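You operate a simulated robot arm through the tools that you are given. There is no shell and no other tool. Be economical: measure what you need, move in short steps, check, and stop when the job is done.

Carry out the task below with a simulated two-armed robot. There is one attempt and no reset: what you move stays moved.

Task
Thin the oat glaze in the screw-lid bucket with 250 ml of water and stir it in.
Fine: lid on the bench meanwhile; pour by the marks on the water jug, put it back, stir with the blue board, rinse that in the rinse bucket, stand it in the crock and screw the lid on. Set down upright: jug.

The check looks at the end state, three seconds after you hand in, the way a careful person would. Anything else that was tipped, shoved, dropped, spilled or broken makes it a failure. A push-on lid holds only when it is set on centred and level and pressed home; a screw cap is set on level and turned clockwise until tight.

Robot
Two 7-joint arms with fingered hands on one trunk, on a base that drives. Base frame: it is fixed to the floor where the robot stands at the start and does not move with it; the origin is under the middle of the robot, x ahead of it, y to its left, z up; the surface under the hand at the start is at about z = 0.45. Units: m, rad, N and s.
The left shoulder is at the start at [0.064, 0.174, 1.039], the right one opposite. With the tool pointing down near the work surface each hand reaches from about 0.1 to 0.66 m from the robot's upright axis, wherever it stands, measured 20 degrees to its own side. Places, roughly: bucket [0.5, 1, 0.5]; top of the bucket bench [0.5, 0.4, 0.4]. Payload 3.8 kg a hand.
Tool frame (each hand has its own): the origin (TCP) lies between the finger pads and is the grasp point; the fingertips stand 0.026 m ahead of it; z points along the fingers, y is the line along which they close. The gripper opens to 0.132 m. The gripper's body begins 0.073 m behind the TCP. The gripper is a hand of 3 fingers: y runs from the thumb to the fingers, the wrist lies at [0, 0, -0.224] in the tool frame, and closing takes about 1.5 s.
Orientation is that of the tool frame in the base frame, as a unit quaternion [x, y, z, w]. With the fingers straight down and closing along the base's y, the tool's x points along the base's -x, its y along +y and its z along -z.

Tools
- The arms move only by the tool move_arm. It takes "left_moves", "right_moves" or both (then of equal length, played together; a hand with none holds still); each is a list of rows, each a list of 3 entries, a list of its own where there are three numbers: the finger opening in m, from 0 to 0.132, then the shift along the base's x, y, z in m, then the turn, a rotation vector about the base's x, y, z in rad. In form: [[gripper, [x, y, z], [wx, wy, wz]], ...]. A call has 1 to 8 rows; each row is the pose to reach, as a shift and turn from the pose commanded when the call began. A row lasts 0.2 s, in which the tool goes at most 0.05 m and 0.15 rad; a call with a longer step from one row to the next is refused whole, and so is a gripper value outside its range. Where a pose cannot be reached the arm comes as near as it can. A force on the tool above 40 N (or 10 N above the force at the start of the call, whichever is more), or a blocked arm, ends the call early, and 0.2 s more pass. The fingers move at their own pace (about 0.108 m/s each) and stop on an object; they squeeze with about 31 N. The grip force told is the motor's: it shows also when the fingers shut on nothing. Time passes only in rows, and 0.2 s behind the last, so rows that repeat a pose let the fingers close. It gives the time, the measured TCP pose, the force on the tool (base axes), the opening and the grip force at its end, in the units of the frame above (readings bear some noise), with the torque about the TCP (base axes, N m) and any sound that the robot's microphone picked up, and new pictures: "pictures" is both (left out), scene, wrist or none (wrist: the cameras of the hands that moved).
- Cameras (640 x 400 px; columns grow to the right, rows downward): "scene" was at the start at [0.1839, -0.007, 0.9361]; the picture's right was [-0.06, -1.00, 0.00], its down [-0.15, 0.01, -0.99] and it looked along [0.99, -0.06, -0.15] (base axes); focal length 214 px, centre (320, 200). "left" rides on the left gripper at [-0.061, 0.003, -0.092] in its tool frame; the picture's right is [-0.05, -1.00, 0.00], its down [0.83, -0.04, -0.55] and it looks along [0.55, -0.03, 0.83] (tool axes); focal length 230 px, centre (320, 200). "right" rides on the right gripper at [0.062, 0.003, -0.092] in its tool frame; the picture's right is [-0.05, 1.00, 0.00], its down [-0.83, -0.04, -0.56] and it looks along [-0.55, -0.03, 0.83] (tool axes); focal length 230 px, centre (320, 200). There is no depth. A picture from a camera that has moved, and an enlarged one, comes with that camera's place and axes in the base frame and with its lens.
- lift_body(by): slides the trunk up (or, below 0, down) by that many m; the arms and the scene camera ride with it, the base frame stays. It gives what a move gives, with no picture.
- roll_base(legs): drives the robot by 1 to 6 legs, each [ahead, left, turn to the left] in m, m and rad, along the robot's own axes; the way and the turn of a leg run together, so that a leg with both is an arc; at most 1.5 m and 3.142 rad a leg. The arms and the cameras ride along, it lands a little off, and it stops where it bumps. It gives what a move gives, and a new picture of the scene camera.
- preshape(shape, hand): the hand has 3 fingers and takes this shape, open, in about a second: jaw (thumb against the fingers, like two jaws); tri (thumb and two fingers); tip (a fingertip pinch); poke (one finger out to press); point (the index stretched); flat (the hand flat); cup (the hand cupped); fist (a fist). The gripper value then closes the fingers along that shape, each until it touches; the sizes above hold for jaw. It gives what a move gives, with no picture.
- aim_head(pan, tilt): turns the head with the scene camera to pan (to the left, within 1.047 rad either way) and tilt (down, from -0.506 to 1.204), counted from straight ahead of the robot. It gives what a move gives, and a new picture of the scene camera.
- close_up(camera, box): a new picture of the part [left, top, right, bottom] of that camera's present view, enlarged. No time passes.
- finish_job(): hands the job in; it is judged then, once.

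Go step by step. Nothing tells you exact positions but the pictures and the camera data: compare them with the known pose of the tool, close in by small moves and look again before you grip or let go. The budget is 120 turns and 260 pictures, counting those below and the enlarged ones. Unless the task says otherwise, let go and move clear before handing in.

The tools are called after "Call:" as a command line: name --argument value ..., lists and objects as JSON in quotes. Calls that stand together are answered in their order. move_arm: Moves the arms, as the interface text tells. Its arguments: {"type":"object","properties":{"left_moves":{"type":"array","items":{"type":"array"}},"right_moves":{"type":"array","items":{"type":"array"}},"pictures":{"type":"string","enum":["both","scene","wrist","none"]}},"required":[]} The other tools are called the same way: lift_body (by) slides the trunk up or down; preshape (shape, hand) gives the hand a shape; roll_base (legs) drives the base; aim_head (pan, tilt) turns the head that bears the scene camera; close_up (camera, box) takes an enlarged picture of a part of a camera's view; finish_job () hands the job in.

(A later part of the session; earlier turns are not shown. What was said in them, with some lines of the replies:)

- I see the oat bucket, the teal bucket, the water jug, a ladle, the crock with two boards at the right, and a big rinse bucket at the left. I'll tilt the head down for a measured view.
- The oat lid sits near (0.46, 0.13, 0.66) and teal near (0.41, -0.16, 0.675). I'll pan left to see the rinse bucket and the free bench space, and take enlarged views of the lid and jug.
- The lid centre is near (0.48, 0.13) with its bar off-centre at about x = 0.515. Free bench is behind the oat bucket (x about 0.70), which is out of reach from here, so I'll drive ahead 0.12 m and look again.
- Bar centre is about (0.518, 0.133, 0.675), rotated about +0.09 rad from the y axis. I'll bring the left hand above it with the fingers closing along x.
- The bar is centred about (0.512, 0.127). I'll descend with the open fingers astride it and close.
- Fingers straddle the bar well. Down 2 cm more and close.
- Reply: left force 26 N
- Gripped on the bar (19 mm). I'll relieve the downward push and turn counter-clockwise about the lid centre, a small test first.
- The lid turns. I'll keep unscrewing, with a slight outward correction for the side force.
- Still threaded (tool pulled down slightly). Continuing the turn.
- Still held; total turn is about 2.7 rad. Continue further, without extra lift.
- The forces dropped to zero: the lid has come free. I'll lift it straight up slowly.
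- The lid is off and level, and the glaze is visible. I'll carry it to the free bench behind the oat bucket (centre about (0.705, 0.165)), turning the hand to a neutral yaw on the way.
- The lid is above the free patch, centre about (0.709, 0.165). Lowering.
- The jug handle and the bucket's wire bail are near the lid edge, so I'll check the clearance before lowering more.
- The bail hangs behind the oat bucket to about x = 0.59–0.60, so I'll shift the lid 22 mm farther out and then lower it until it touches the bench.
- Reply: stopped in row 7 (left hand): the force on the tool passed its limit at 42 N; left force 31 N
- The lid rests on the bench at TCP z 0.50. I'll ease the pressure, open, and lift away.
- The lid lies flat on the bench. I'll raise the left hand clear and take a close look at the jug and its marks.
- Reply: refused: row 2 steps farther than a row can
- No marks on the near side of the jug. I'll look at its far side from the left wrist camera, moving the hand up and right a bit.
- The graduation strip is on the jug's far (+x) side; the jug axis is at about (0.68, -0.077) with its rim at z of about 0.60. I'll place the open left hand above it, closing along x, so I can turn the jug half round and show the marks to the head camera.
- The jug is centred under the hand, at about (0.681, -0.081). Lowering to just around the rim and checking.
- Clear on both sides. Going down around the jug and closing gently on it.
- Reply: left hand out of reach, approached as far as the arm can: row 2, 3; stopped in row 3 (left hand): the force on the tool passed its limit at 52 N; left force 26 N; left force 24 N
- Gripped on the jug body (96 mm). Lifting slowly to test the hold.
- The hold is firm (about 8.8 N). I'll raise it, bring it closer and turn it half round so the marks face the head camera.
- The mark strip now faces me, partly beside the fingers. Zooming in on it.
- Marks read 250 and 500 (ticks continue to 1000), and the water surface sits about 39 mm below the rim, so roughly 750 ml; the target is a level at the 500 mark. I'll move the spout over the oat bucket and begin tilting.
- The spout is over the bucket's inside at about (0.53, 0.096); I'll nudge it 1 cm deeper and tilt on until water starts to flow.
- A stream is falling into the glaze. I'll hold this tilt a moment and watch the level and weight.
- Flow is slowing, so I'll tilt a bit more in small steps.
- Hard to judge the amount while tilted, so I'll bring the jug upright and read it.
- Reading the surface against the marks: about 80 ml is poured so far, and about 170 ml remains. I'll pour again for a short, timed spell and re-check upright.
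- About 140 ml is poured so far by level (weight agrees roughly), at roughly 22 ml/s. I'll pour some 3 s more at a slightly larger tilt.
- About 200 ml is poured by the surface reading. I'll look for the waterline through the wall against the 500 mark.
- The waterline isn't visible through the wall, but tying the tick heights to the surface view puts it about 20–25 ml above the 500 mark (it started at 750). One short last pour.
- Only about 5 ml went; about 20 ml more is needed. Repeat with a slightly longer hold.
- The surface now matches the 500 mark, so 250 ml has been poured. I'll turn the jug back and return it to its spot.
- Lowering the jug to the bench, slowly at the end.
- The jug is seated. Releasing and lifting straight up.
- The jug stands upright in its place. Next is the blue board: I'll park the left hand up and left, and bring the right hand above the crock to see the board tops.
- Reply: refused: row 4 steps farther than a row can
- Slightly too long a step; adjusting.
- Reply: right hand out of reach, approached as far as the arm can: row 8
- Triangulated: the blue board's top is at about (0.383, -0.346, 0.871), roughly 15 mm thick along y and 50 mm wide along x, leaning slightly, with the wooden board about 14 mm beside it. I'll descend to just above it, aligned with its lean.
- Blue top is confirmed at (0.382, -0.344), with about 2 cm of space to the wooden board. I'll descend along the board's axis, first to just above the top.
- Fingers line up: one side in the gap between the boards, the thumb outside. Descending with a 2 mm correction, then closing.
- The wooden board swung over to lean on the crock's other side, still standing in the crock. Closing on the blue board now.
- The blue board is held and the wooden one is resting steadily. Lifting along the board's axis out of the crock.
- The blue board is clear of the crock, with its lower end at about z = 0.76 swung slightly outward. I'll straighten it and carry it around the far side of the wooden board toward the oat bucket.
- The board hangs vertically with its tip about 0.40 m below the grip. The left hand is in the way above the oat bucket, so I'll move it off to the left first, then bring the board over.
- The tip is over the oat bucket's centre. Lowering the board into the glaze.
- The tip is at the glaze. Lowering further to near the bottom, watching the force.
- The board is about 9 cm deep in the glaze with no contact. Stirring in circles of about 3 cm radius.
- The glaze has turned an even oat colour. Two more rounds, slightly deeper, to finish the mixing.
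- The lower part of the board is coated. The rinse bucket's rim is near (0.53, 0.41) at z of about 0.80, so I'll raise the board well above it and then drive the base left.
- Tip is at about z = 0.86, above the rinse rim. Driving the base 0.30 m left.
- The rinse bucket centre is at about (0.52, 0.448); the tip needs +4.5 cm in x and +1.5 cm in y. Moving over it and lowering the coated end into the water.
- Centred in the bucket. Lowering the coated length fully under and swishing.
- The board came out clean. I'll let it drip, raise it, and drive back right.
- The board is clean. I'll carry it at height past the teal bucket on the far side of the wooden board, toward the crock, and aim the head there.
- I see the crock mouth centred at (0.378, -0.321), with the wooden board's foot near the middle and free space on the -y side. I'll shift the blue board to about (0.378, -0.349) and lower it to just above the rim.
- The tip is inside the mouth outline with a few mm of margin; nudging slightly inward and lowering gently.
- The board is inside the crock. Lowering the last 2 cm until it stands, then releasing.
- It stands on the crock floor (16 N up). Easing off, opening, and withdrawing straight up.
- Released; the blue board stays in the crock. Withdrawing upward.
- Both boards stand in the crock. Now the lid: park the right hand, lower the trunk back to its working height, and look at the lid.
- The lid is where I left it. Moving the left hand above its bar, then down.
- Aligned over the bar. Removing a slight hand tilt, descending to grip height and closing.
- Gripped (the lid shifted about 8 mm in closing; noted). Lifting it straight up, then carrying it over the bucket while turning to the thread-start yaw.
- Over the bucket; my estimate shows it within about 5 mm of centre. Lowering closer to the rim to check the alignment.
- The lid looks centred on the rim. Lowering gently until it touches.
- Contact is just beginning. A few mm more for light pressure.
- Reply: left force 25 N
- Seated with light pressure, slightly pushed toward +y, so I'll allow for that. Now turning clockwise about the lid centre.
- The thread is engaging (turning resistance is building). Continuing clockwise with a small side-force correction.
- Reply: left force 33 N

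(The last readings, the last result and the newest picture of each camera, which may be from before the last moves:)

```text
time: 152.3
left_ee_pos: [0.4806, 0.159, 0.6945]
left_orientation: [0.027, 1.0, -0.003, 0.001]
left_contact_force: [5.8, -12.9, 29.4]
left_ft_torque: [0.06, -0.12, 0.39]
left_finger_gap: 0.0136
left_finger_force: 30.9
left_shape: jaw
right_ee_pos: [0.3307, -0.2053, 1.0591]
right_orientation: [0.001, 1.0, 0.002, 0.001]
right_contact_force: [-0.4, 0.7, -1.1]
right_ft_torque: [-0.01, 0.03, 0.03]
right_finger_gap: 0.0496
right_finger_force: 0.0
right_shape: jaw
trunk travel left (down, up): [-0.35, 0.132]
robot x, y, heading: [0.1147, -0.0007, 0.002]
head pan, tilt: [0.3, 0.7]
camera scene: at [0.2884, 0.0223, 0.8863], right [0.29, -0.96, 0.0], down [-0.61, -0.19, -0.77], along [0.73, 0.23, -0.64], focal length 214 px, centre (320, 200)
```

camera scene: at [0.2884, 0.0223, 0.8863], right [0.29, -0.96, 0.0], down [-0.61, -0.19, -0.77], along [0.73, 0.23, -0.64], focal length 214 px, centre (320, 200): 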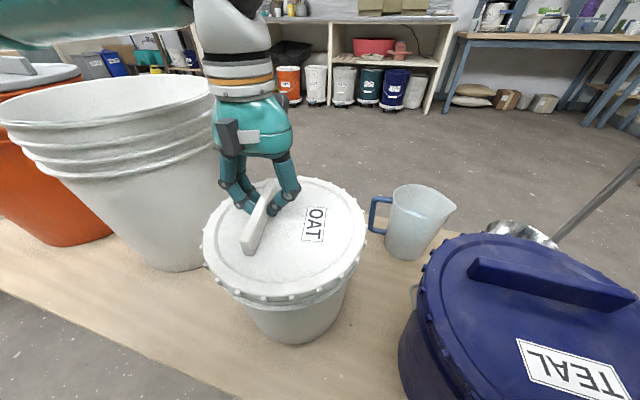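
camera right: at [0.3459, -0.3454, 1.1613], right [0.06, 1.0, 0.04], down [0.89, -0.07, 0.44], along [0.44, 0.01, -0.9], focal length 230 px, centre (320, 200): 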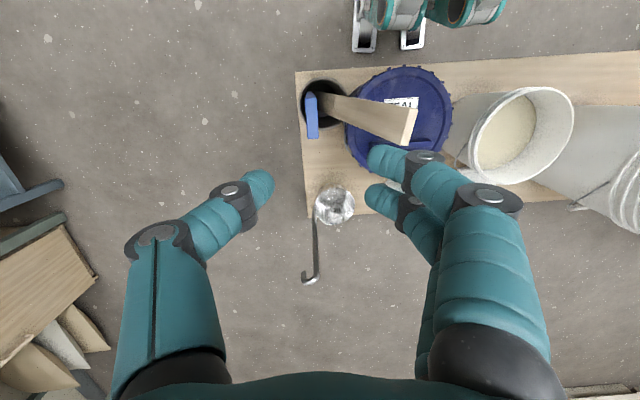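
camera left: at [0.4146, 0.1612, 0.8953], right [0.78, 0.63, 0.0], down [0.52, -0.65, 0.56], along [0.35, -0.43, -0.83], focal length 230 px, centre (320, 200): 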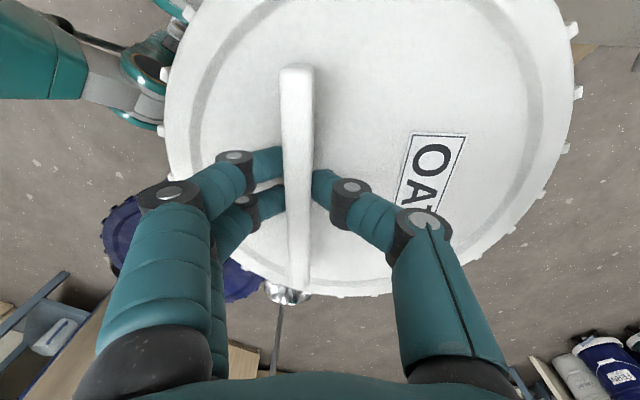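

Continuing the clockwise turn (2.25 rad so far), easing the downward pressure.

Call:
move_arm --left_moves '[[0.0, [0.0047, -0.0027, 0.001], [0, 0, -0.15]], [0.0, [0.0092, -0.005, 0.001], [0, 0, -0.3]], [0.0, [0.0129, -0.0069, 0.001], [0, 0, -0.45]], [0.0, [0.0164, -0.0094, 0.001], [0, 0, -0.6]], [0.0, [0.0194, -0.0123, 0.001], [0, 0, -0.75]], [0.0, [0.022, -0.0156, 0.0005], [0, 0, -0.9]], [0.0, [0.024, -0.0193, 0.0], [0, 0, -1.05]], [0.0, [0.0254, -0.0233, 0.0], [0, 0, -1.2]]]' --pictures "both"

```text
time: 154.2
left_ee_pos: [0.5052, 0.1352, 0.693]
left_orientation: [0.587, 0.81, 0.001, -0.002]
left_contact_force: [-4.5, 2.4, 20.5]
left_ft_torque: [0.05, -0.21, 0.12]
left_finger_gap: 0.0141
left_finger_force: 31.2
left_shape: jaw
right_ee_pos: [0.3318, -0.2036, 1.0598]
right_orientation: [0.002, 1.0, 0.001, 0.0]
right_contact_force: [0.6, -0.1, 0.3]
right_ft_torque: [0.02, 0.03, -0.01]
right_finger_gap: 0.0495
right_finger_force: 0.0
right_shape: jaw
trunk travel left (down, up): [-0.35, 0.132]
robot x, y, heading: [0.1167, 0.0009, -0.002]
head pan, tilt: [0.3, 0.7]
camera scene: at [0.2881, 0.0236, 0.8863], right [0.29, -0.96, 0.0], down [-0.61, -0.19, -0.77], along [0.73, 0.23, -0.64], focal length 214 px, centre (320, 200)
camera left: at [0.5274, 0.0781, 0.7866], right [-0.93, -0.36, 0.0], down [-0.3, 0.77, 0.56], along [-0.2, 0.52, -0.83], focal length 230 px, centre (320, 200)
```

scene: 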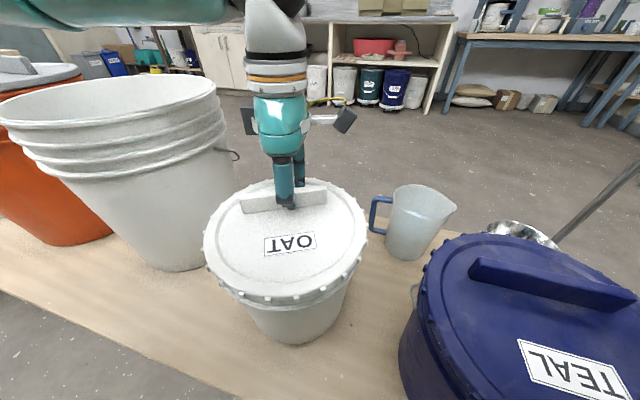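
left: 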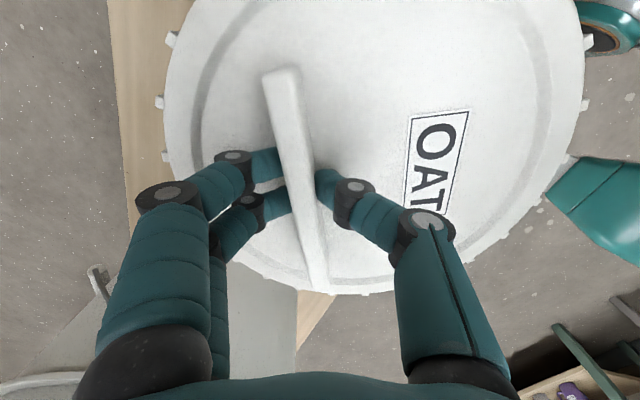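

The lid is about 0.4 rad short of its original tight position. Turning further clockwise until it stops.

Call:
move_arm --left_moves '[[0.0, [0.0003, -0.0027, 0], [0, 0, -0.1]], [0.0, [0.0003, -0.0054, 0], [0, 0, -0.2]], [0.0, [0, -0.0082, 0], [0, 0, -0.3]], [0.0, [-0.0006, -0.0108, 0], [0, 0, -0.4]], [0.0, [-0.0014, -0.0134, 0], [0, 0, -0.5]], [0.0, [-0.0024, -0.0159, 0], [0, 0, -0.6]], [0.0, [-0.0038, -0.0183, 0], [0, 0, -0.7]]]' --pictures "both"

```text
time: 155.8
left_ee_pos: [0.5037, 0.1187, 0.6938]
left_orientation: [0.829, 0.56, 0.001, -0.001]
left_contact_force: [-4.0, 6.1, 13.7]
left_ft_torque: [0.05, -0.06, 0.13]
left_finger_gap: 0.0138
left_finger_force: 31.2
left_shape: jaw
right_ee_pos: [0.3311, -0.2025, 1.0599]
right_orientation: [0.002, 1.0, 0.001, 0.001]
right_contact_force: [-0.2, -0.7, 0.1]
right_ft_torque: [-0.01, 0.01, 0.03]
right_finger_gap: 0.0497
right_finger_force: 0.0
right_shape: jaw
trunk travel left (down, up): [-0.35, 0.132]
robot x, y, heading: [0.1176, 0.0044, -0.004]
head pan, tilt: [0.3, 0.7]
camera scene: at [0.2884, 0.024, 0.8862], right [0.29, -0.96, 0.0], down [-0.61, -0.19, -0.77], along [0.73, 0.22, -0.64], focal length 214 px, centre (320, 200)
camera left: at [0.482, 0.0599, 0.7863], right [-0.95, 0.32, 0.0], down [0.27, 0.79, 0.56], along [0.18, 0.53, -0.83], focal length 230 px, centre (320, 200)
```

scene: 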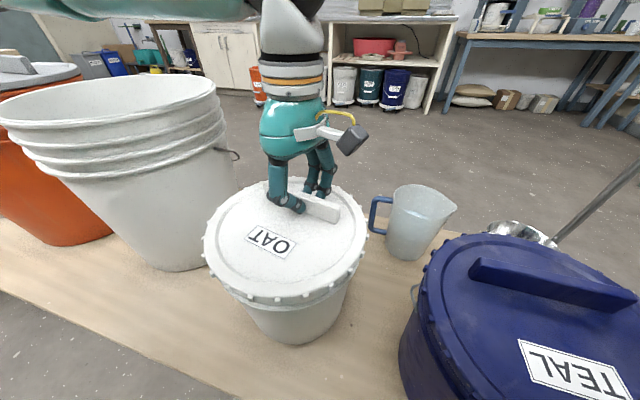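
left: 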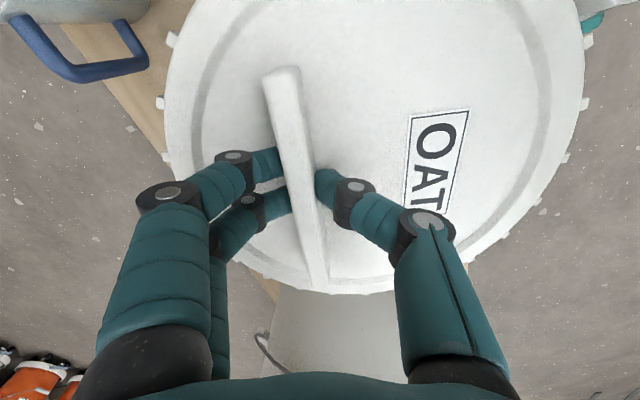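

No firm stop felt yet. Turning further and watching the torque.

Call:
move_arm --left_moves '[[0.0, [-0.0012, -0.0024, 0], [0, 0, -0.1]], [0.0, [-0.0028, -0.0046, 0], [0, 0, -0.2]], [0.0, [-0.0045, -0.0066, 0], [0, 0, -0.3]], [0.0, [-0.0064, -0.0084, 0], [0, 0, -0.4]], [0.0, [-0.0085, -0.01, 0], [0, 0, -0.5]], [0.0, [-0.0107, -0.0114, 0], [0, 0, -0.6]]]' --pictures "both"

```text
time: 157.2
left_ee_pos: [0.4967, 0.1059, 0.6946]
left_orientation: [0.957, 0.29, 0.003, 0.003]
left_contact_force: [18.0, 6.5, 12.2]
left_ft_torque: [-0.18, -0.42, 0.7]
left_finger_gap: 0.0142
left_finger_force: 31.0
left_shape: jaw
right_ee_pos: [0.3335, -0.2036, 1.0589]
right_orientation: [0.0, 1.0, 0.001, 0.0]
right_contact_force: [0.6, -0.2, -0.7]
right_ft_torque: [0.0, 0.01, 0.0]
right_finger_gap: 0.0496
right_finger_force: 0.0
right_shape: jaw
trunk travel left (down, up): [-0.35, 0.132]
robot x, y, heading: [0.117, 0.0028, 0.002]
head pan, tilt: [0.3, 0.7]
camera scene: at [0.2905, 0.0237, 0.8859], right [0.29, -0.96, 0.0], down [-0.62, -0.19, -0.76], along [0.73, 0.22, -0.65], focal length 214 px, centre (320, 200)
camera left: at [0.4457, 0.0691, 0.7862], right [-0.6, 0.8, -0.01], down [0.66, 0.5, 0.56], along [0.45, 0.33, -0.83], focal length 230 px, centre (320, 200)
```

scene: 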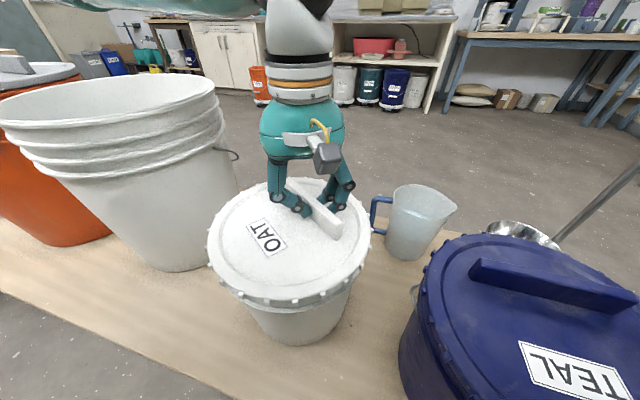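
left: 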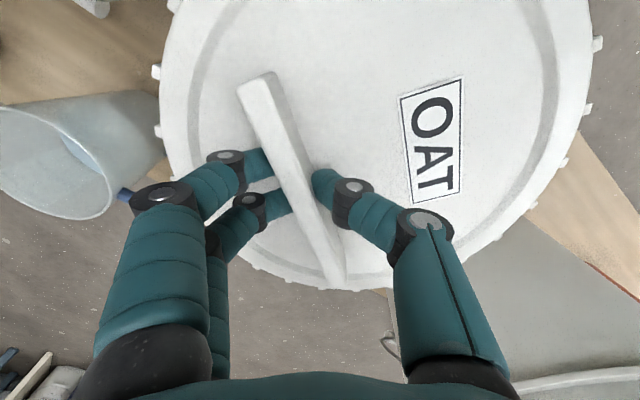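

The resistance rose (0.7 N m) and the fingers slipped round the bar, so the lid is getting tight. I'll regrip square on the bar and give a final tightening turn.

Call:
move_arm --left_moves '[[0.04, [0, 0, 0], [0, 0, 0]], [0.07, [0, 0, 0.002], [0, 0, 0]], [0.07, [0, 0, 0.002], [0, 0, 0.13]], [0.07, [0, 0, 0.002], [0, 0, 0.26]], [0.07, [0, 0, 0.002], [0, 0, 0.38]], [0.07, [0, 0, 0.002], [0, 0, 0.38]]]' --pictures "wrist"

```text
time: 158.6
left_ee_pos: [0.491, 0.1077, 0.6945]
left_orientation: [0.885, 0.466, 0.001, -0.001]
left_contact_force: [-1.0, 0.2, 1.2]
left_ft_torque: [-0.01, -0.02, -0.03]
left_finger_gap: 0.0689
left_finger_force: 0.0
left_shape: jaw
right_ee_pos: [0.3324, -0.2029, 1.0591]
right_orientation: [0.002, 1.0, 0.001, 0.001]
right_contact_force: [-0.5, -0.4, 0.2]
right_ft_torque: [-0.02, -0.02, 0.03]
right_finger_gap: 0.0496
right_finger_force: 0.0
right_shape: jaw
trunk travel left (down, up): [-0.35, 0.132]
robot x, y, heading: [0.1201, 0.0037, 0.001]
head pan, tilt: [0.3, 0.7]
camera left: at [0.4595, 0.0539, 0.7876], right [-0.85, 0.52, 0.0], down [0.43, 0.71, 0.56], along [0.29, 0.48, -0.83], focal length 230 px, centre (320, 200)
```

left: 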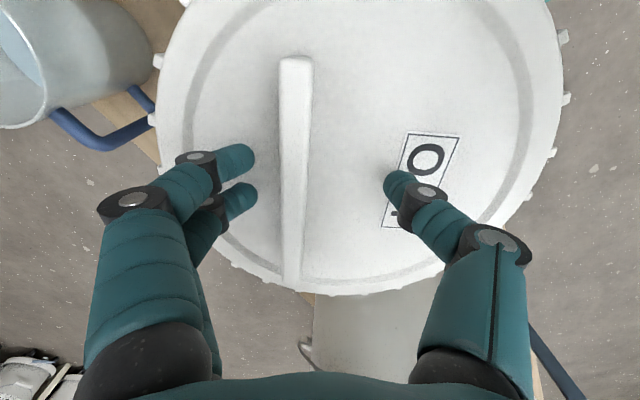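

Square on the bar but 9 mm to one side; I'll centre, close, and tighten.

Call:
move_arm --left_moves '[[0.07, [0.0077, -0.0047, 0], [0, 0, 0]], [0.03, [0.0077, -0.0047, 0], [0, 0, 0]], [0.0, [0.0077, -0.0047, 0], [0, 0, 0]], [0.0, [0.0077, -0.0047, 0], [0, 0, 0]], [0.0, [0.0077, -0.0047, 0], [0, 0, 0]]]' --pictures "none"

Call:
move_arm --left_moves '[[0.0, [-0.0029, -0.002, 0], [0, 0, -0.1]], [0.0, [-0.006, -0.0036, 0], [0, 0, -0.2]], [0.0, [-0.0092, -0.0049, 0], [0, 0, -0.3]], [0.0, [-0.0126, -0.006, 0], [0, 0, -0.4]], [0.0, [-0.0126, -0.006, 0], [0, 0, -0.4]]]' --pictures "both"

```text
time: 159.8
left_ee_pos: [0.5009, 0.1037, 0.6943]
left_orientation: [0.884, 0.467, 0.001, -0.001]
left_contact_force: [1.6, 0.5, -2.1]
left_ft_torque: [-0.03, -0.01, -0.04]
left_finger_gap: 0.0087
left_finger_force: 30.8
left_shape: jaw
right_ee_pos: [0.333, -0.2021, 1.0601]
right_orientation: [0.002, 1.0, 0.0, 0.0]
right_contact_force: [-0.9, -0.4, -1.0]
right_ft_torque: [-0.01, -0.01, -0.04]
right_finger_gap: 0.0497
right_finger_force: 0.0
right_shape: jaw
trunk travel left (down, up): [-0.35, 0.132]
robot x, y, heading: [0.1189, 0.0017, -0.003]
head pan, tilt: [0.3, 0.7]
```

```text
time: 160.9
left_ee_pos: [0.4873, 0.0941, 0.6946]
left_orientation: [0.961, 0.278, 0.0, 0.0]
left_contact_force: [9.8, -9.0, -3.6]
left_ft_torque: [-0.3, -0.21, 0.45]
left_finger_gap: 0.0087
left_finger_force: 31.4
left_shape: jaw
right_ee_pos: [0.3337, -0.2045, 1.0595]
right_orientation: [0.001, 1.0, 0.001, 0.0]
right_contact_force: [0.3, 0.1, 0.2]
right_ft_torque: [-0.02, 0.0, -0.02]
right_finger_gap: 0.0497
right_finger_force: 0.1
right_shape: jaw
trunk travel left (down, up): [-0.35, 0.132]
robot x, y, heading: [0.1152, -0.0028, -0.006]
head pan, tilt: [0.3, 0.7]
camera scene: at [0.2898, 0.0231, 0.8859], right [0.29, -0.96, 0.0], down [-0.62, -0.19, -0.76], along [0.73, 0.23, -0.64], focal length 214 px, centre (320, 200)
camera left: at [0.4368, 0.0586, 0.7882], right [-0.58, 0.81, 0.0], down [0.68, 0.48, 0.55], along [0.45, 0.32, -0.83], focal length 230 px, centre (320, 200)
```

scene: 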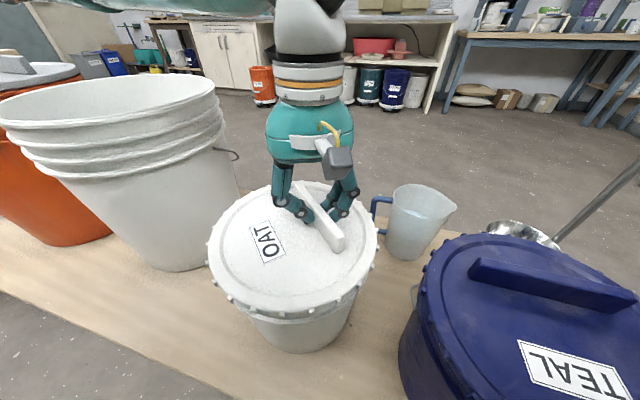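
left: 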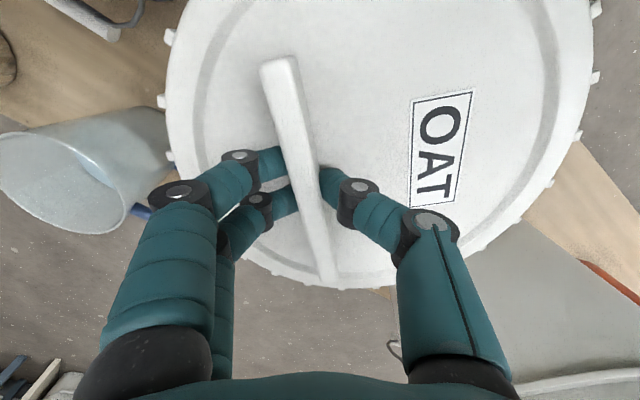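

The lid now resists enough to slip the fingers, and the bucket was dragged slightly, so it is tight. I'll stop turning, release, and inspect the seating.

Call:
move_arm --left_moves '[[0.04, [0, 0, 0], [0, 0, 0]], [0.07, [0, 0, 0.0], [0, 0, 0]], [0.07, [0, 0, 0.03], [0, 0, 0]], [0.07, [0, 0, 0.07], [0, 0, 0.1]], [0.07, [0, 0, 0.11], [0, 0, 0.2]], [0.07, [0, 0, 0.155], [0, 0, 0.3]], [0.07, [0, 0.03, 0.19], [0, 0, 0.4]], [0.07, [0, 0.06, 0.22], [0, 0, 0.5]]]' --pictures "wrist"

Call:
aim_head --pan 0.2 --tilt 0.95

Call:
close_up --camera "scene" --box '[160, 90, 400, 290]'

```text
time: 162.8
left_ee_pos: [0.4892, 0.1558, 0.9174]
left_orientation: [0.86, 0.51, 0.001, -0.002]
left_contact_force: [0.5, -0.9, 0.5]
left_ft_torque: [0.0, -0.01, -0.01]
left_finger_gap: 0.0694
left_finger_force: 0.0
left_shape: jaw
right_ee_pos: [0.3331, -0.2037, 1.0591]
right_orientation: [0.002, 1.0, 0.0, 0.001]
right_contact_force: [-0.2, -0.4, 0.1]
right_ft_torque: [0.01, -0.04, 0.0]
right_finger_gap: 0.0496
right_finger_force: 0.0
right_shape: jaw
trunk travel left (down, up): [-0.35, 0.132]
robot x, y, heading: [0.1169, -0.0004, -0.007]
head pan, tilt: [0.3, 0.7]
camera left: at [0.4605, 0.0999, 1.01], right [-0.9, 0.43, 0.0], down [0.36, 0.75, 0.56], along [0.24, 0.5, -0.83], focal length 230 px, centre (320, 200)
```

left: 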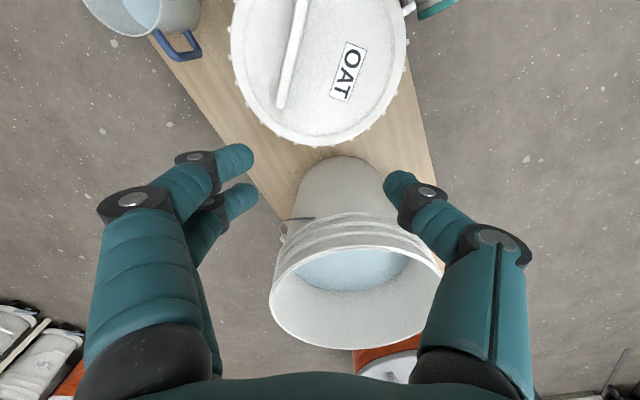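

```text
time: 163.5
left_ee_pos: [0.4893, 0.1553, 0.9168]
left_orientation: [0.86, 0.51, 0.0, -0.001]
left_contact_force: [-0.2, -0.1, 0.3]
left_ft_torque: [-0.02, 0.0, 0.0]
left_finger_gap: 0.0695
left_finger_force: 0.0
left_shape: jaw
right_ee_pos: [0.334, -0.2033, 1.0598]
right_orientation: [0.001, 1.0, 0.001, -0.001]
right_contact_force: [-0.1, -1.0, -0.5]
right_ft_torque: [0.0, -0.02, 0.01]
right_finger_gap: 0.0498
right_finger_force: 0.0
right_shape: jaw
trunk travel left (down, up): [-0.35, 0.132]
robot x, y, heading: [0.1163, 0.0007, -0.006]
head pan, tilt: [0.201, 0.949]
camera scene: at [0.2793, 0.0132, 0.8663], right [0.2, -0.98, 0.0], down [-0.8, -0.16, -0.58], along [0.57, 0.12, -0.81], focal length 214 px, centre (320, 200)
```

scene: 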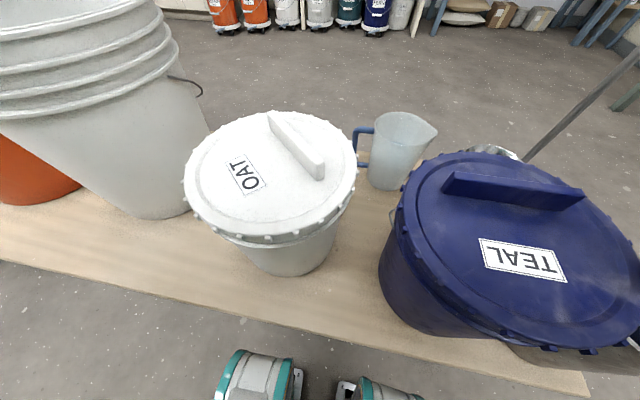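

```text
2.00 times, centred on (280, 190) of scene
camera zoom: at [0.2793, 0.0132, 0.8663], right [0.2, -0.98, 0.0], down [-0.8, -0.16, -0.58], along [0.57, 0.12, -0.81], focal length 429 px, centre (400, 220)
```

zoom: 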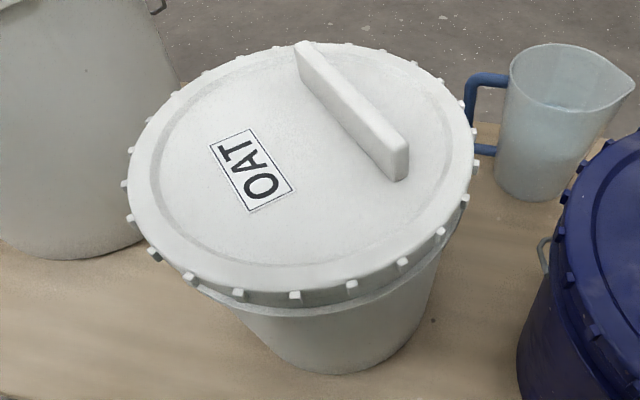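

The lid sits level and centred, though the bucket slid roughly 1.5 cm. I'll regrip with the hand turned half round to get a proper centred tightening turn, then nudge the bucket back.

Call:
move_arm --left_moves '[[0.07, [0, -0.008, 0], [0, 0, 0.145]], [0.07, [0, -0.016, 0], [0, 0, 0.29]], [0.07, [0, -0.024, 0], [0, 0, 0.435]], [0.07, [0, -0.032, 0], [0, 0, 0.58]], [0.07, [0, -0.04, 0], [0, 0, 0.725]], [0.07, [0, -0.048, 0], [0, 0, 0.87]], [0.07, [0, -0.056, 0], [0, 0, 1.015]], [0.07, [-0.002, -0.062, 0], [0, 0, 1.16]]]' --pictures "none"

Call:
move_arm --left_moves '[[0.07, [0, 0, 0], [0, 0, 0.145]], [0.07, [0, 0, 0], [0, 0, 0.29]], [0.07, [0, 0, 0], [0, 0, 0.435]], [0.07, [0, 0, 0], [0, 0, 0.58]], [0.07, [0, 0, 0], [0, 0, 0.725]], [0.07, [0, 0, -0.02], [0, 0, 0.87]], [0.07, [0, 0, -0.04], [0, 0, 1.015]], [0.07, [0, 0, -0.06], [0, 0, 1.16]]]' --pictures "none"

Call:
move_arm --left_moves '[[0.07, [0, 0, -0.02], [0, 0, 0.145]], [0.07, [0, 0, -0.05], [0, 0, 0.29]], [0.07, [0, 0, -0.08], [0, 0, 0.435]], [0.07, [0, 0, -0.1], [0, 0, 0.5]]]' --pictures "both"

```text
time: 165.3
left_ee_pos: [0.486, 0.0946, 0.9147]
left_orientation: [0.439, 0.898, 0.0, -0.001]
left_contact_force: [0.5, 0.2, -0.4]
left_ft_torque: [-0.01, 0.0, 0.02]
left_finger_gap: 0.0694
left_finger_force: 0.1
left_shape: jaw
right_ee_pos: [0.3327, -0.202, 1.0596]
right_orientation: [0.002, 1.0, 0.002, 0.0]
right_contact_force: [-0.3, 0.0, 0.4]
right_ft_torque: [0.0, -0.02, -0.04]
right_finger_gap: 0.0497
right_finger_force: 0.1
right_shape: jaw
trunk travel left (down, up): [-0.35, 0.132]
robot x, y, heading: [0.1169, -0.004, -0.002]
head pan, tilt: [0.201, 0.949]
```

```text
time: 167.1
left_ee_pos: [0.4844, 0.095, 0.8542]
left_orientation: [-0.126, 0.992, 0.0, -0.001]
left_contact_force: [0.1, 0.1, -0.4]
left_ft_torque: [-0.01, -0.02, 0.03]
left_finger_gap: 0.0694
left_finger_force: 0.0
left_shape: jaw
right_ee_pos: [0.3322, -0.2043, 1.0599]
right_orientation: [0.002, 1.0, 0.0, 0.0]
right_contact_force: [0.3, 0.1, 0.5]
right_ft_torque: [-0.01, 0.01, -0.01]
right_finger_gap: 0.0497
right_finger_force: 0.0
right_shape: jaw
trunk travel left (down, up): [-0.35, 0.132]
robot x, y, heading: [0.1151, -0.0001, -0.008]
head pan, tilt: [0.201, 0.949]
```

```text
time: 168.1
left_ee_pos: [0.4862, 0.0954, 0.7549]
left_orientation: [-0.366, 0.93, -0.001, -0.001]
left_contact_force: [-0.9, -0.4, -0.1]
left_ft_torque: [0.01, -0.03, 0.01]
left_finger_gap: 0.0697
left_finger_force: 0.1
left_shape: jaw
right_ee_pos: [0.3322, -0.2043, 1.0587]
right_orientation: [0.002, 1.0, 0.001, 0.0]
right_contact_force: [-0.5, -0.1, -0.3]
right_ft_torque: [0.0, 0.03, 0.03]
right_finger_gap: 0.0494
right_finger_force: 0.0
right_shape: jaw
trunk travel left (down, up): [-0.35, 0.132]
robot x, y, heading: [0.1153, -0.004, 0.001]
head pan, tilt: [0.201, 0.949]
camera scene: at [0.2793, 0.0132, 0.8663], right [0.2, -0.98, 0.0], down [-0.8, -0.16, -0.58], along [0.57, 0.12, -0.81], focal length 214 px, centre (320, 200)
camera left: at [0.5276, 0.1384, 0.8481], right [0.72, -0.7, 0.0], down [-0.58, -0.6, 0.56], along [-0.39, -0.4, -0.83], focal length 230 px, centre (320, 200)
```

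scene: 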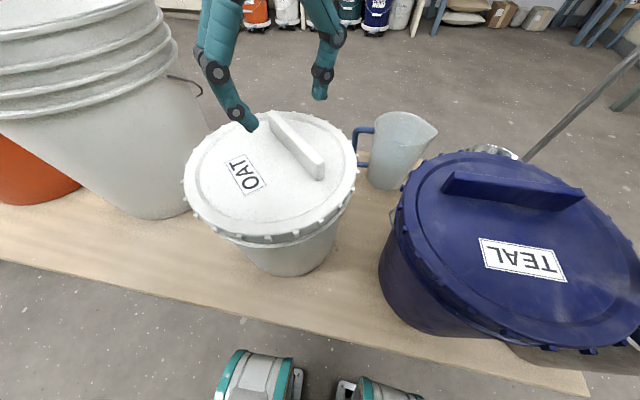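
left: 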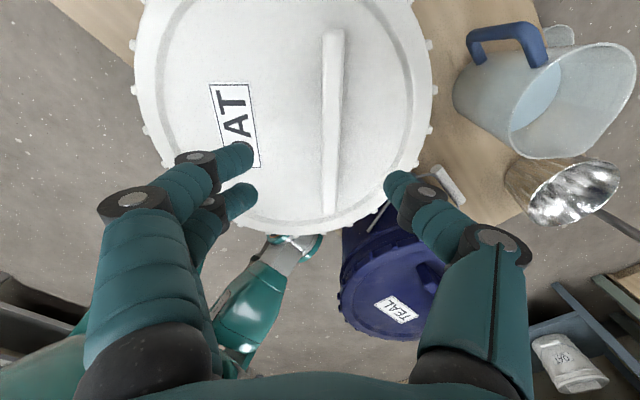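

The bar is centred at about (0.503, 0.102). Moving onto it, descending and gripping.

Call:
move_arm --left_moves '[[0.07, [0.01, 0.004, -0.02], [0, 0, 0]], [0.07, [0.0166, 0.007, -0.045], [0, 0, 0]], [0.07, [0.0166, 0.007, -0.06], [0, 0, 0]], [0.03, [0.0166, 0.007, -0.06], [0, 0, 0]], [0.0, [0.0166, 0.007, -0.06], [0, 0, 0]], [0.0, [0.0166, 0.007, -0.06], [0, 0, 0]], [0.0, [0.0166, 0.007, -0.06], [0, 0, 0]]]' --pictures "wrist"

```text
time: 169.7
left_ee_pos: [0.5027, 0.1, 0.6946]
left_orientation: [-0.366, 0.931, -0.001, -0.001]
left_contact_force: [8.0, -7.7, 0.3]
left_ft_torque: [-0.18, -0.25, 0.04]
left_finger_gap: 0.0107
left_finger_force: 30.8
left_shape: jaw
right_ee_pos: [0.3335, -0.2044, 1.0592]
right_orientation: [0.002, 1.0, 0.001, 0.0]
right_contact_force: [0.0, 0.1, -0.7]
right_ft_torque: [0.0, 0.0, -0.01]
right_finger_gap: 0.0494
right_finger_force: 0.1
right_shape: jaw
trunk travel left (down, up): [-0.35, 0.132]
robot x, y, heading: [0.1133, 0.0015, -0.004]
head pan, tilt: [0.201, 0.949]
camera left: at [0.5449, 0.1441, 0.7879], right [0.72, -0.7, 0.0], down [-0.58, -0.59, 0.56], along [-0.39, -0.4, -0.83], focal length 230 px, centre (320, 200)
```

left: 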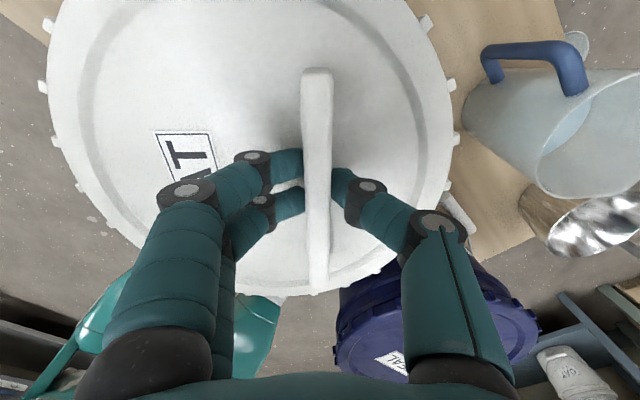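

Well gripped this time. A 0.4 rad clockwise turn centred on (0.478, 0.124) to test tightness.

Call:
move_arm --left_moves '[[0.0, [-0.0015, -0.0034, 0], [0, 0, -0.1]], [0.0, [-0.0043, -0.0054, 0], [0, 0, -0.2]], [0.0, [-0.0072, -0.0072, 0], [0, 0, -0.3]], [0.0, [-0.0103, -0.0087, 0], [0, 0, -0.4]], [0.0, [-0.0103, -0.0087, 0], [0, 0, -0.4]]]' --pictures "both"

```text
time: 170.9
left_ee_pos: [0.49, 0.092, 0.6956]
left_orientation: [-0.171, 0.985, -0.002, -0.002]
left_contact_force: [1.6, -8.9, 1.5]
left_ft_torque: [-0.14, -0.14, 0.67]
left_finger_gap: 0.0102
left_finger_force: 30.9
left_shape: jaw
right_ee_pos: [0.3325, -0.2041, 1.0591]
right_orientation: [0.002, 1.0, 0.001, 0.0]
right_contact_force: [-0.1, 0.4, -0.3]
right_ft_torque: [-0.01, -0.02, -0.01]
right_finger_gap: 0.0497
right_finger_force: 0.1
right_shape: jaw
trunk travel left (down, up): [-0.35, 0.132]
robot x, y, heading: [0.1148, -0.001, -0.004]
head pan, tilt: [0.201, 0.949]
camera scene: at [0.2791, 0.0124, 0.8663], right [0.2, -0.98, 0.0], down [-0.8, -0.16, -0.58], along [0.57, 0.12, -0.81], focal length 214 px, centre (320, 200)
camera left: at [0.5462, 0.1153, 0.7878], right [0.39, -0.92, 0.0], down [-0.76, -0.32, 0.56], along [-0.52, -0.22, -0.83], focal length 230 px, centre (320, 200)
```

scene: 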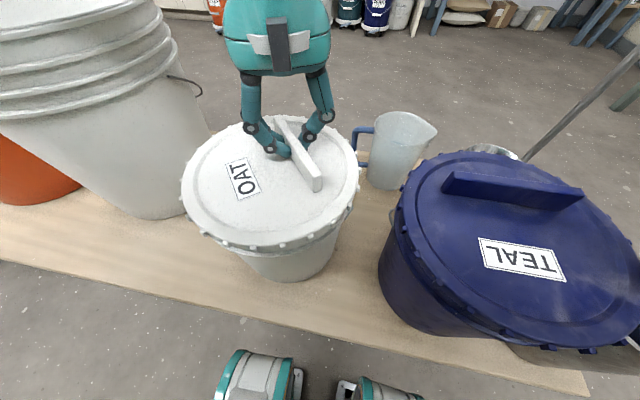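
left: 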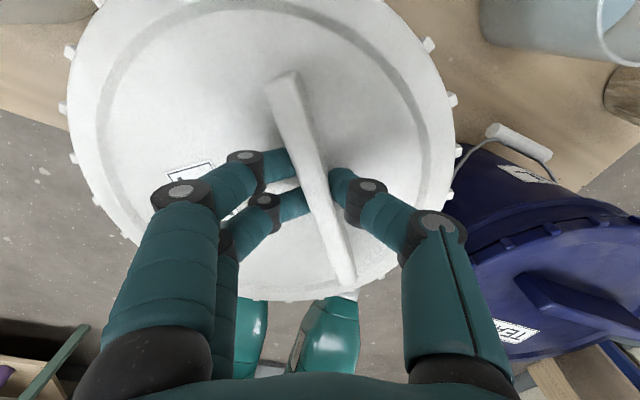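

The fingers slipped at 0.67 N m while the lid stayed put: it is tight. Releasing and moving clear.

Call:
move_arm --left_moves '[[0.04, [0, 0, 0], [0, 0, 0]], [0.07, [0, 0, 0.0], [0, 0, 0]], [0.07, [0, 0, 0.0], [0, 0, 0.1]], [0.07, [0, 0, 0.03], [0, 0, 0.2]], [0.07, [0, 0, 0.07], [0, 0, 0.2]], [0.07, [0, 0, 0.115], [0, 0, 0.1]], [0.07, [0, 0.02, 0.16], [0, 0, 0]], [0.07, [0, 0.04, 0.2], [0, 0, 0]]]' --pictures "none"

Call:
move_arm --left_moves '[[0.07, [0, 0.04, 0.02], [0, 0, 0]], [0.07, [0, 0.08, 0.04], [0, 0, 0]], [0.07, [-0.02, 0.12, 0.06], [0, 0, 0]], [0.07, [-0.04, 0.16, 0.08], [0, 0, 0]], [0.07, [-0.04, 0.2, 0.1], [0, 0, 0]]]' --pictures "both"

Call:
aim_head --pan -0.1 --tilt 0.75

```text
time: 172.7
left_ee_pos: [0.4933, 0.1354, 0.8964]
left_orientation: [-0.172, 0.985, 0.0, 0.0]
left_contact_force: [0.0, -0.4, -0.2]
left_ft_torque: [0.02, 0.01, -0.02]
left_finger_gap: 0.0696
left_finger_force: 0.1
left_shape: jaw
right_ee_pos: [0.3322, -0.2021, 1.0588]
right_orientation: [0.002, 1.0, 0.001, 0.001]
right_contact_force: [-0.6, 0.1, -0.3]
right_ft_torque: [-0.01, -0.03, 0.01]
right_finger_gap: 0.0496
right_finger_force: 0.0
right_shape: jaw
trunk travel left (down, up): [-0.35, 0.132]
robot x, y, heading: [0.1172, -0.0033, -0.001]
head pan, tilt: [0.201, 0.949]
```

```text
time: 173.9
left_ee_pos: [0.4515, 0.3361, 0.9945]
left_orientation: [-0.173, 0.985, -0.001, 0.0]
left_contact_force: [0.3, 0.4, 0.3]
left_ft_torque: [-0.01, 0.0, -0.02]
left_finger_gap: 0.0693
left_finger_force: 0.1
left_shape: jaw
right_ee_pos: [0.3317, -0.2029, 1.0584]
right_orientation: [0.002, 1.0, 0.001, 0.0]
right_contact_force: [-0.2, 0.1, -0.3]
right_ft_torque: [-0.02, -0.01, 0.01]
right_finger_gap: 0.0496
right_finger_force: 0.0
right_shape: jaw
trunk travel left (down, up): [-0.35, 0.132]
robot x, y, heading: [0.1165, 0.0034, -0.001]
head pan, tilt: [0.201, 0.949]
camera scene: at [0.2793, 0.0134, 0.8662], right [0.2, -0.98, 0.0], down [-0.8, -0.16, -0.58], along [0.57, 0.11, -0.81], focal length 214 px, centre (320, 200)
camera left: at [0.508, 0.3599, 1.0877], right [0.39, -0.92, 0.0], down [-0.77, -0.32, 0.56], along [-0.51, -0.22, -0.83], focal length 230 px, centre (320, 200)
```

scene: 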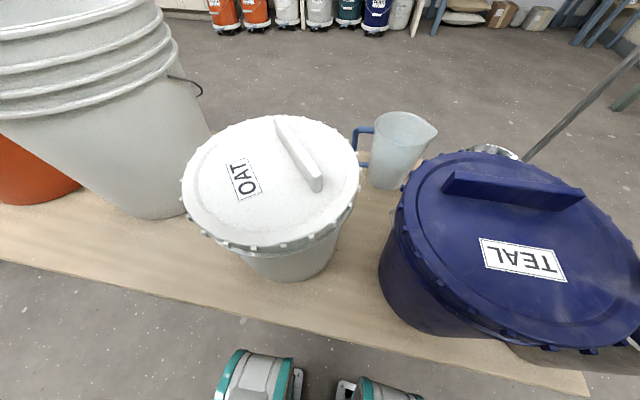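
left: 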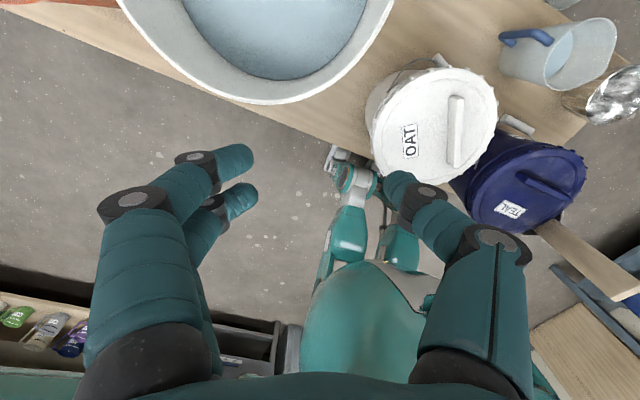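

```text
time: 174.7
left_ee_pos: [0.4522, 0.3375, 0.9958]
left_orientation: [-0.173, 0.985, -0.001, 0.0]
left_contact_force: [0.5, -0.6, -0.4]
left_ft_torque: [-0.03, -0.02, -0.03]
left_finger_gap: 0.0694
left_finger_force: 0.0
left_shape: jaw
right_ee_pos: [0.3333, -0.2038, 1.0599]
right_orientation: [0.002, 1.0, 0.002, 0.0]
right_contact_force: [-0.4, 0.3, -0.2]
right_ft_torque: [-0.01, 0.01, 0.02]
right_finger_gap: 0.0496
right_finger_force: 0.0
right_shape: jaw
trunk travel left (down, up): [-0.35, 0.132]
robot x, y, heading: [0.1187, -0.001, -0.003]
head pan, tilt: [-0.099, 0.75]
camera scene: at [0.2904, -0.0095, 0.8818], right [-0.1, -0.99, 0.0], down [-0.68, 0.07, -0.73], along [0.73, -0.07, -0.68], focal length 214 px, centre (320, 200)
```

scene: 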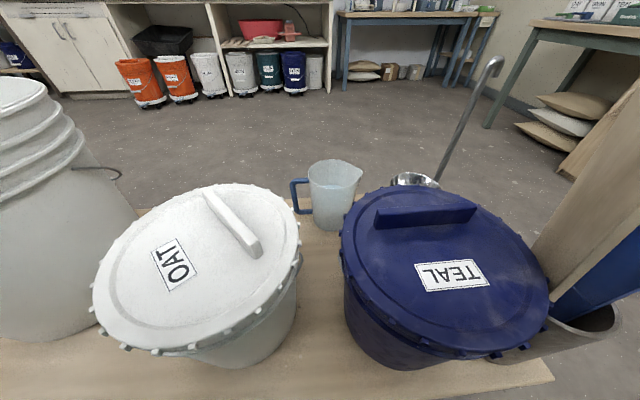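

Call:
close_up --camera "scene" --box '[80, 170, 320, 380]'

Call:
close_up --camera "left" --box '[340, 20, 640, 240]'

```text
1.90 times, centred on (200, 275) of scene
camera zoom: at [0.2904, -0.0095, 0.8818], right [-0.1, -0.99, 0.0], down [-0.68, 0.07, -0.73], along [0.73, -0.07, -0.68], focal length 408 px, centre (549, 57)
```

zoom: 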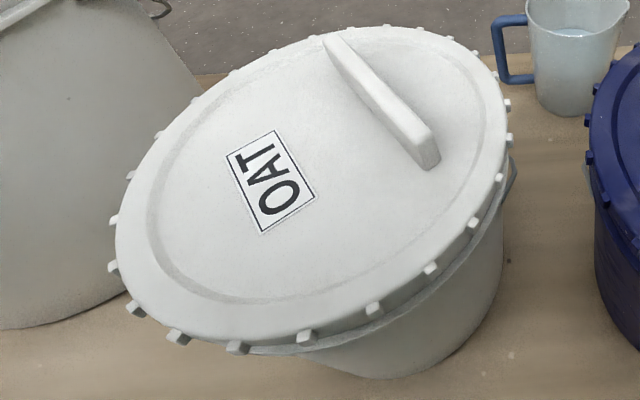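

```text
1.82 times, centred on (490, 130) of left
camera zoom: at [0.508, 0.3594, 1.0875], right [0.39, -0.92, 0.0], down [-0.77, -0.32, 0.56], along [-0.51, -0.22, -0.83], focal length 418 px, centre (11, 327)
```

zoom: 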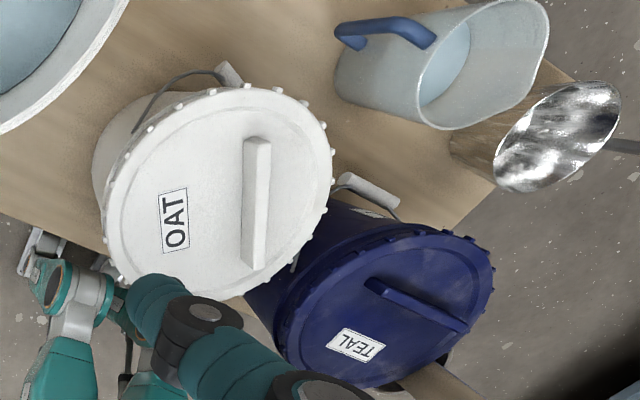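

The lid is level and seated all round, the bail is still at the back, the jug is upright in its place and both boards stand in the crock. Both hands are clear, so I'm handing in.

Call:
finish_job

```text
The job is handed in.
```

I thinned the oat glaze with about 250 ml of water (the jug's level went from 750 to 500), stirred it in evenly and screwed the lid back on tight. The blue board is rinsed and standing in the crock, and the jug is upright back in its spot.

Two things are not quite as they started. The oat bucket slid about 2 cm on the bench while I tightened the lid. The wooden board now leans on the other side of the crock, because I nudged it while lifting out the blue one.
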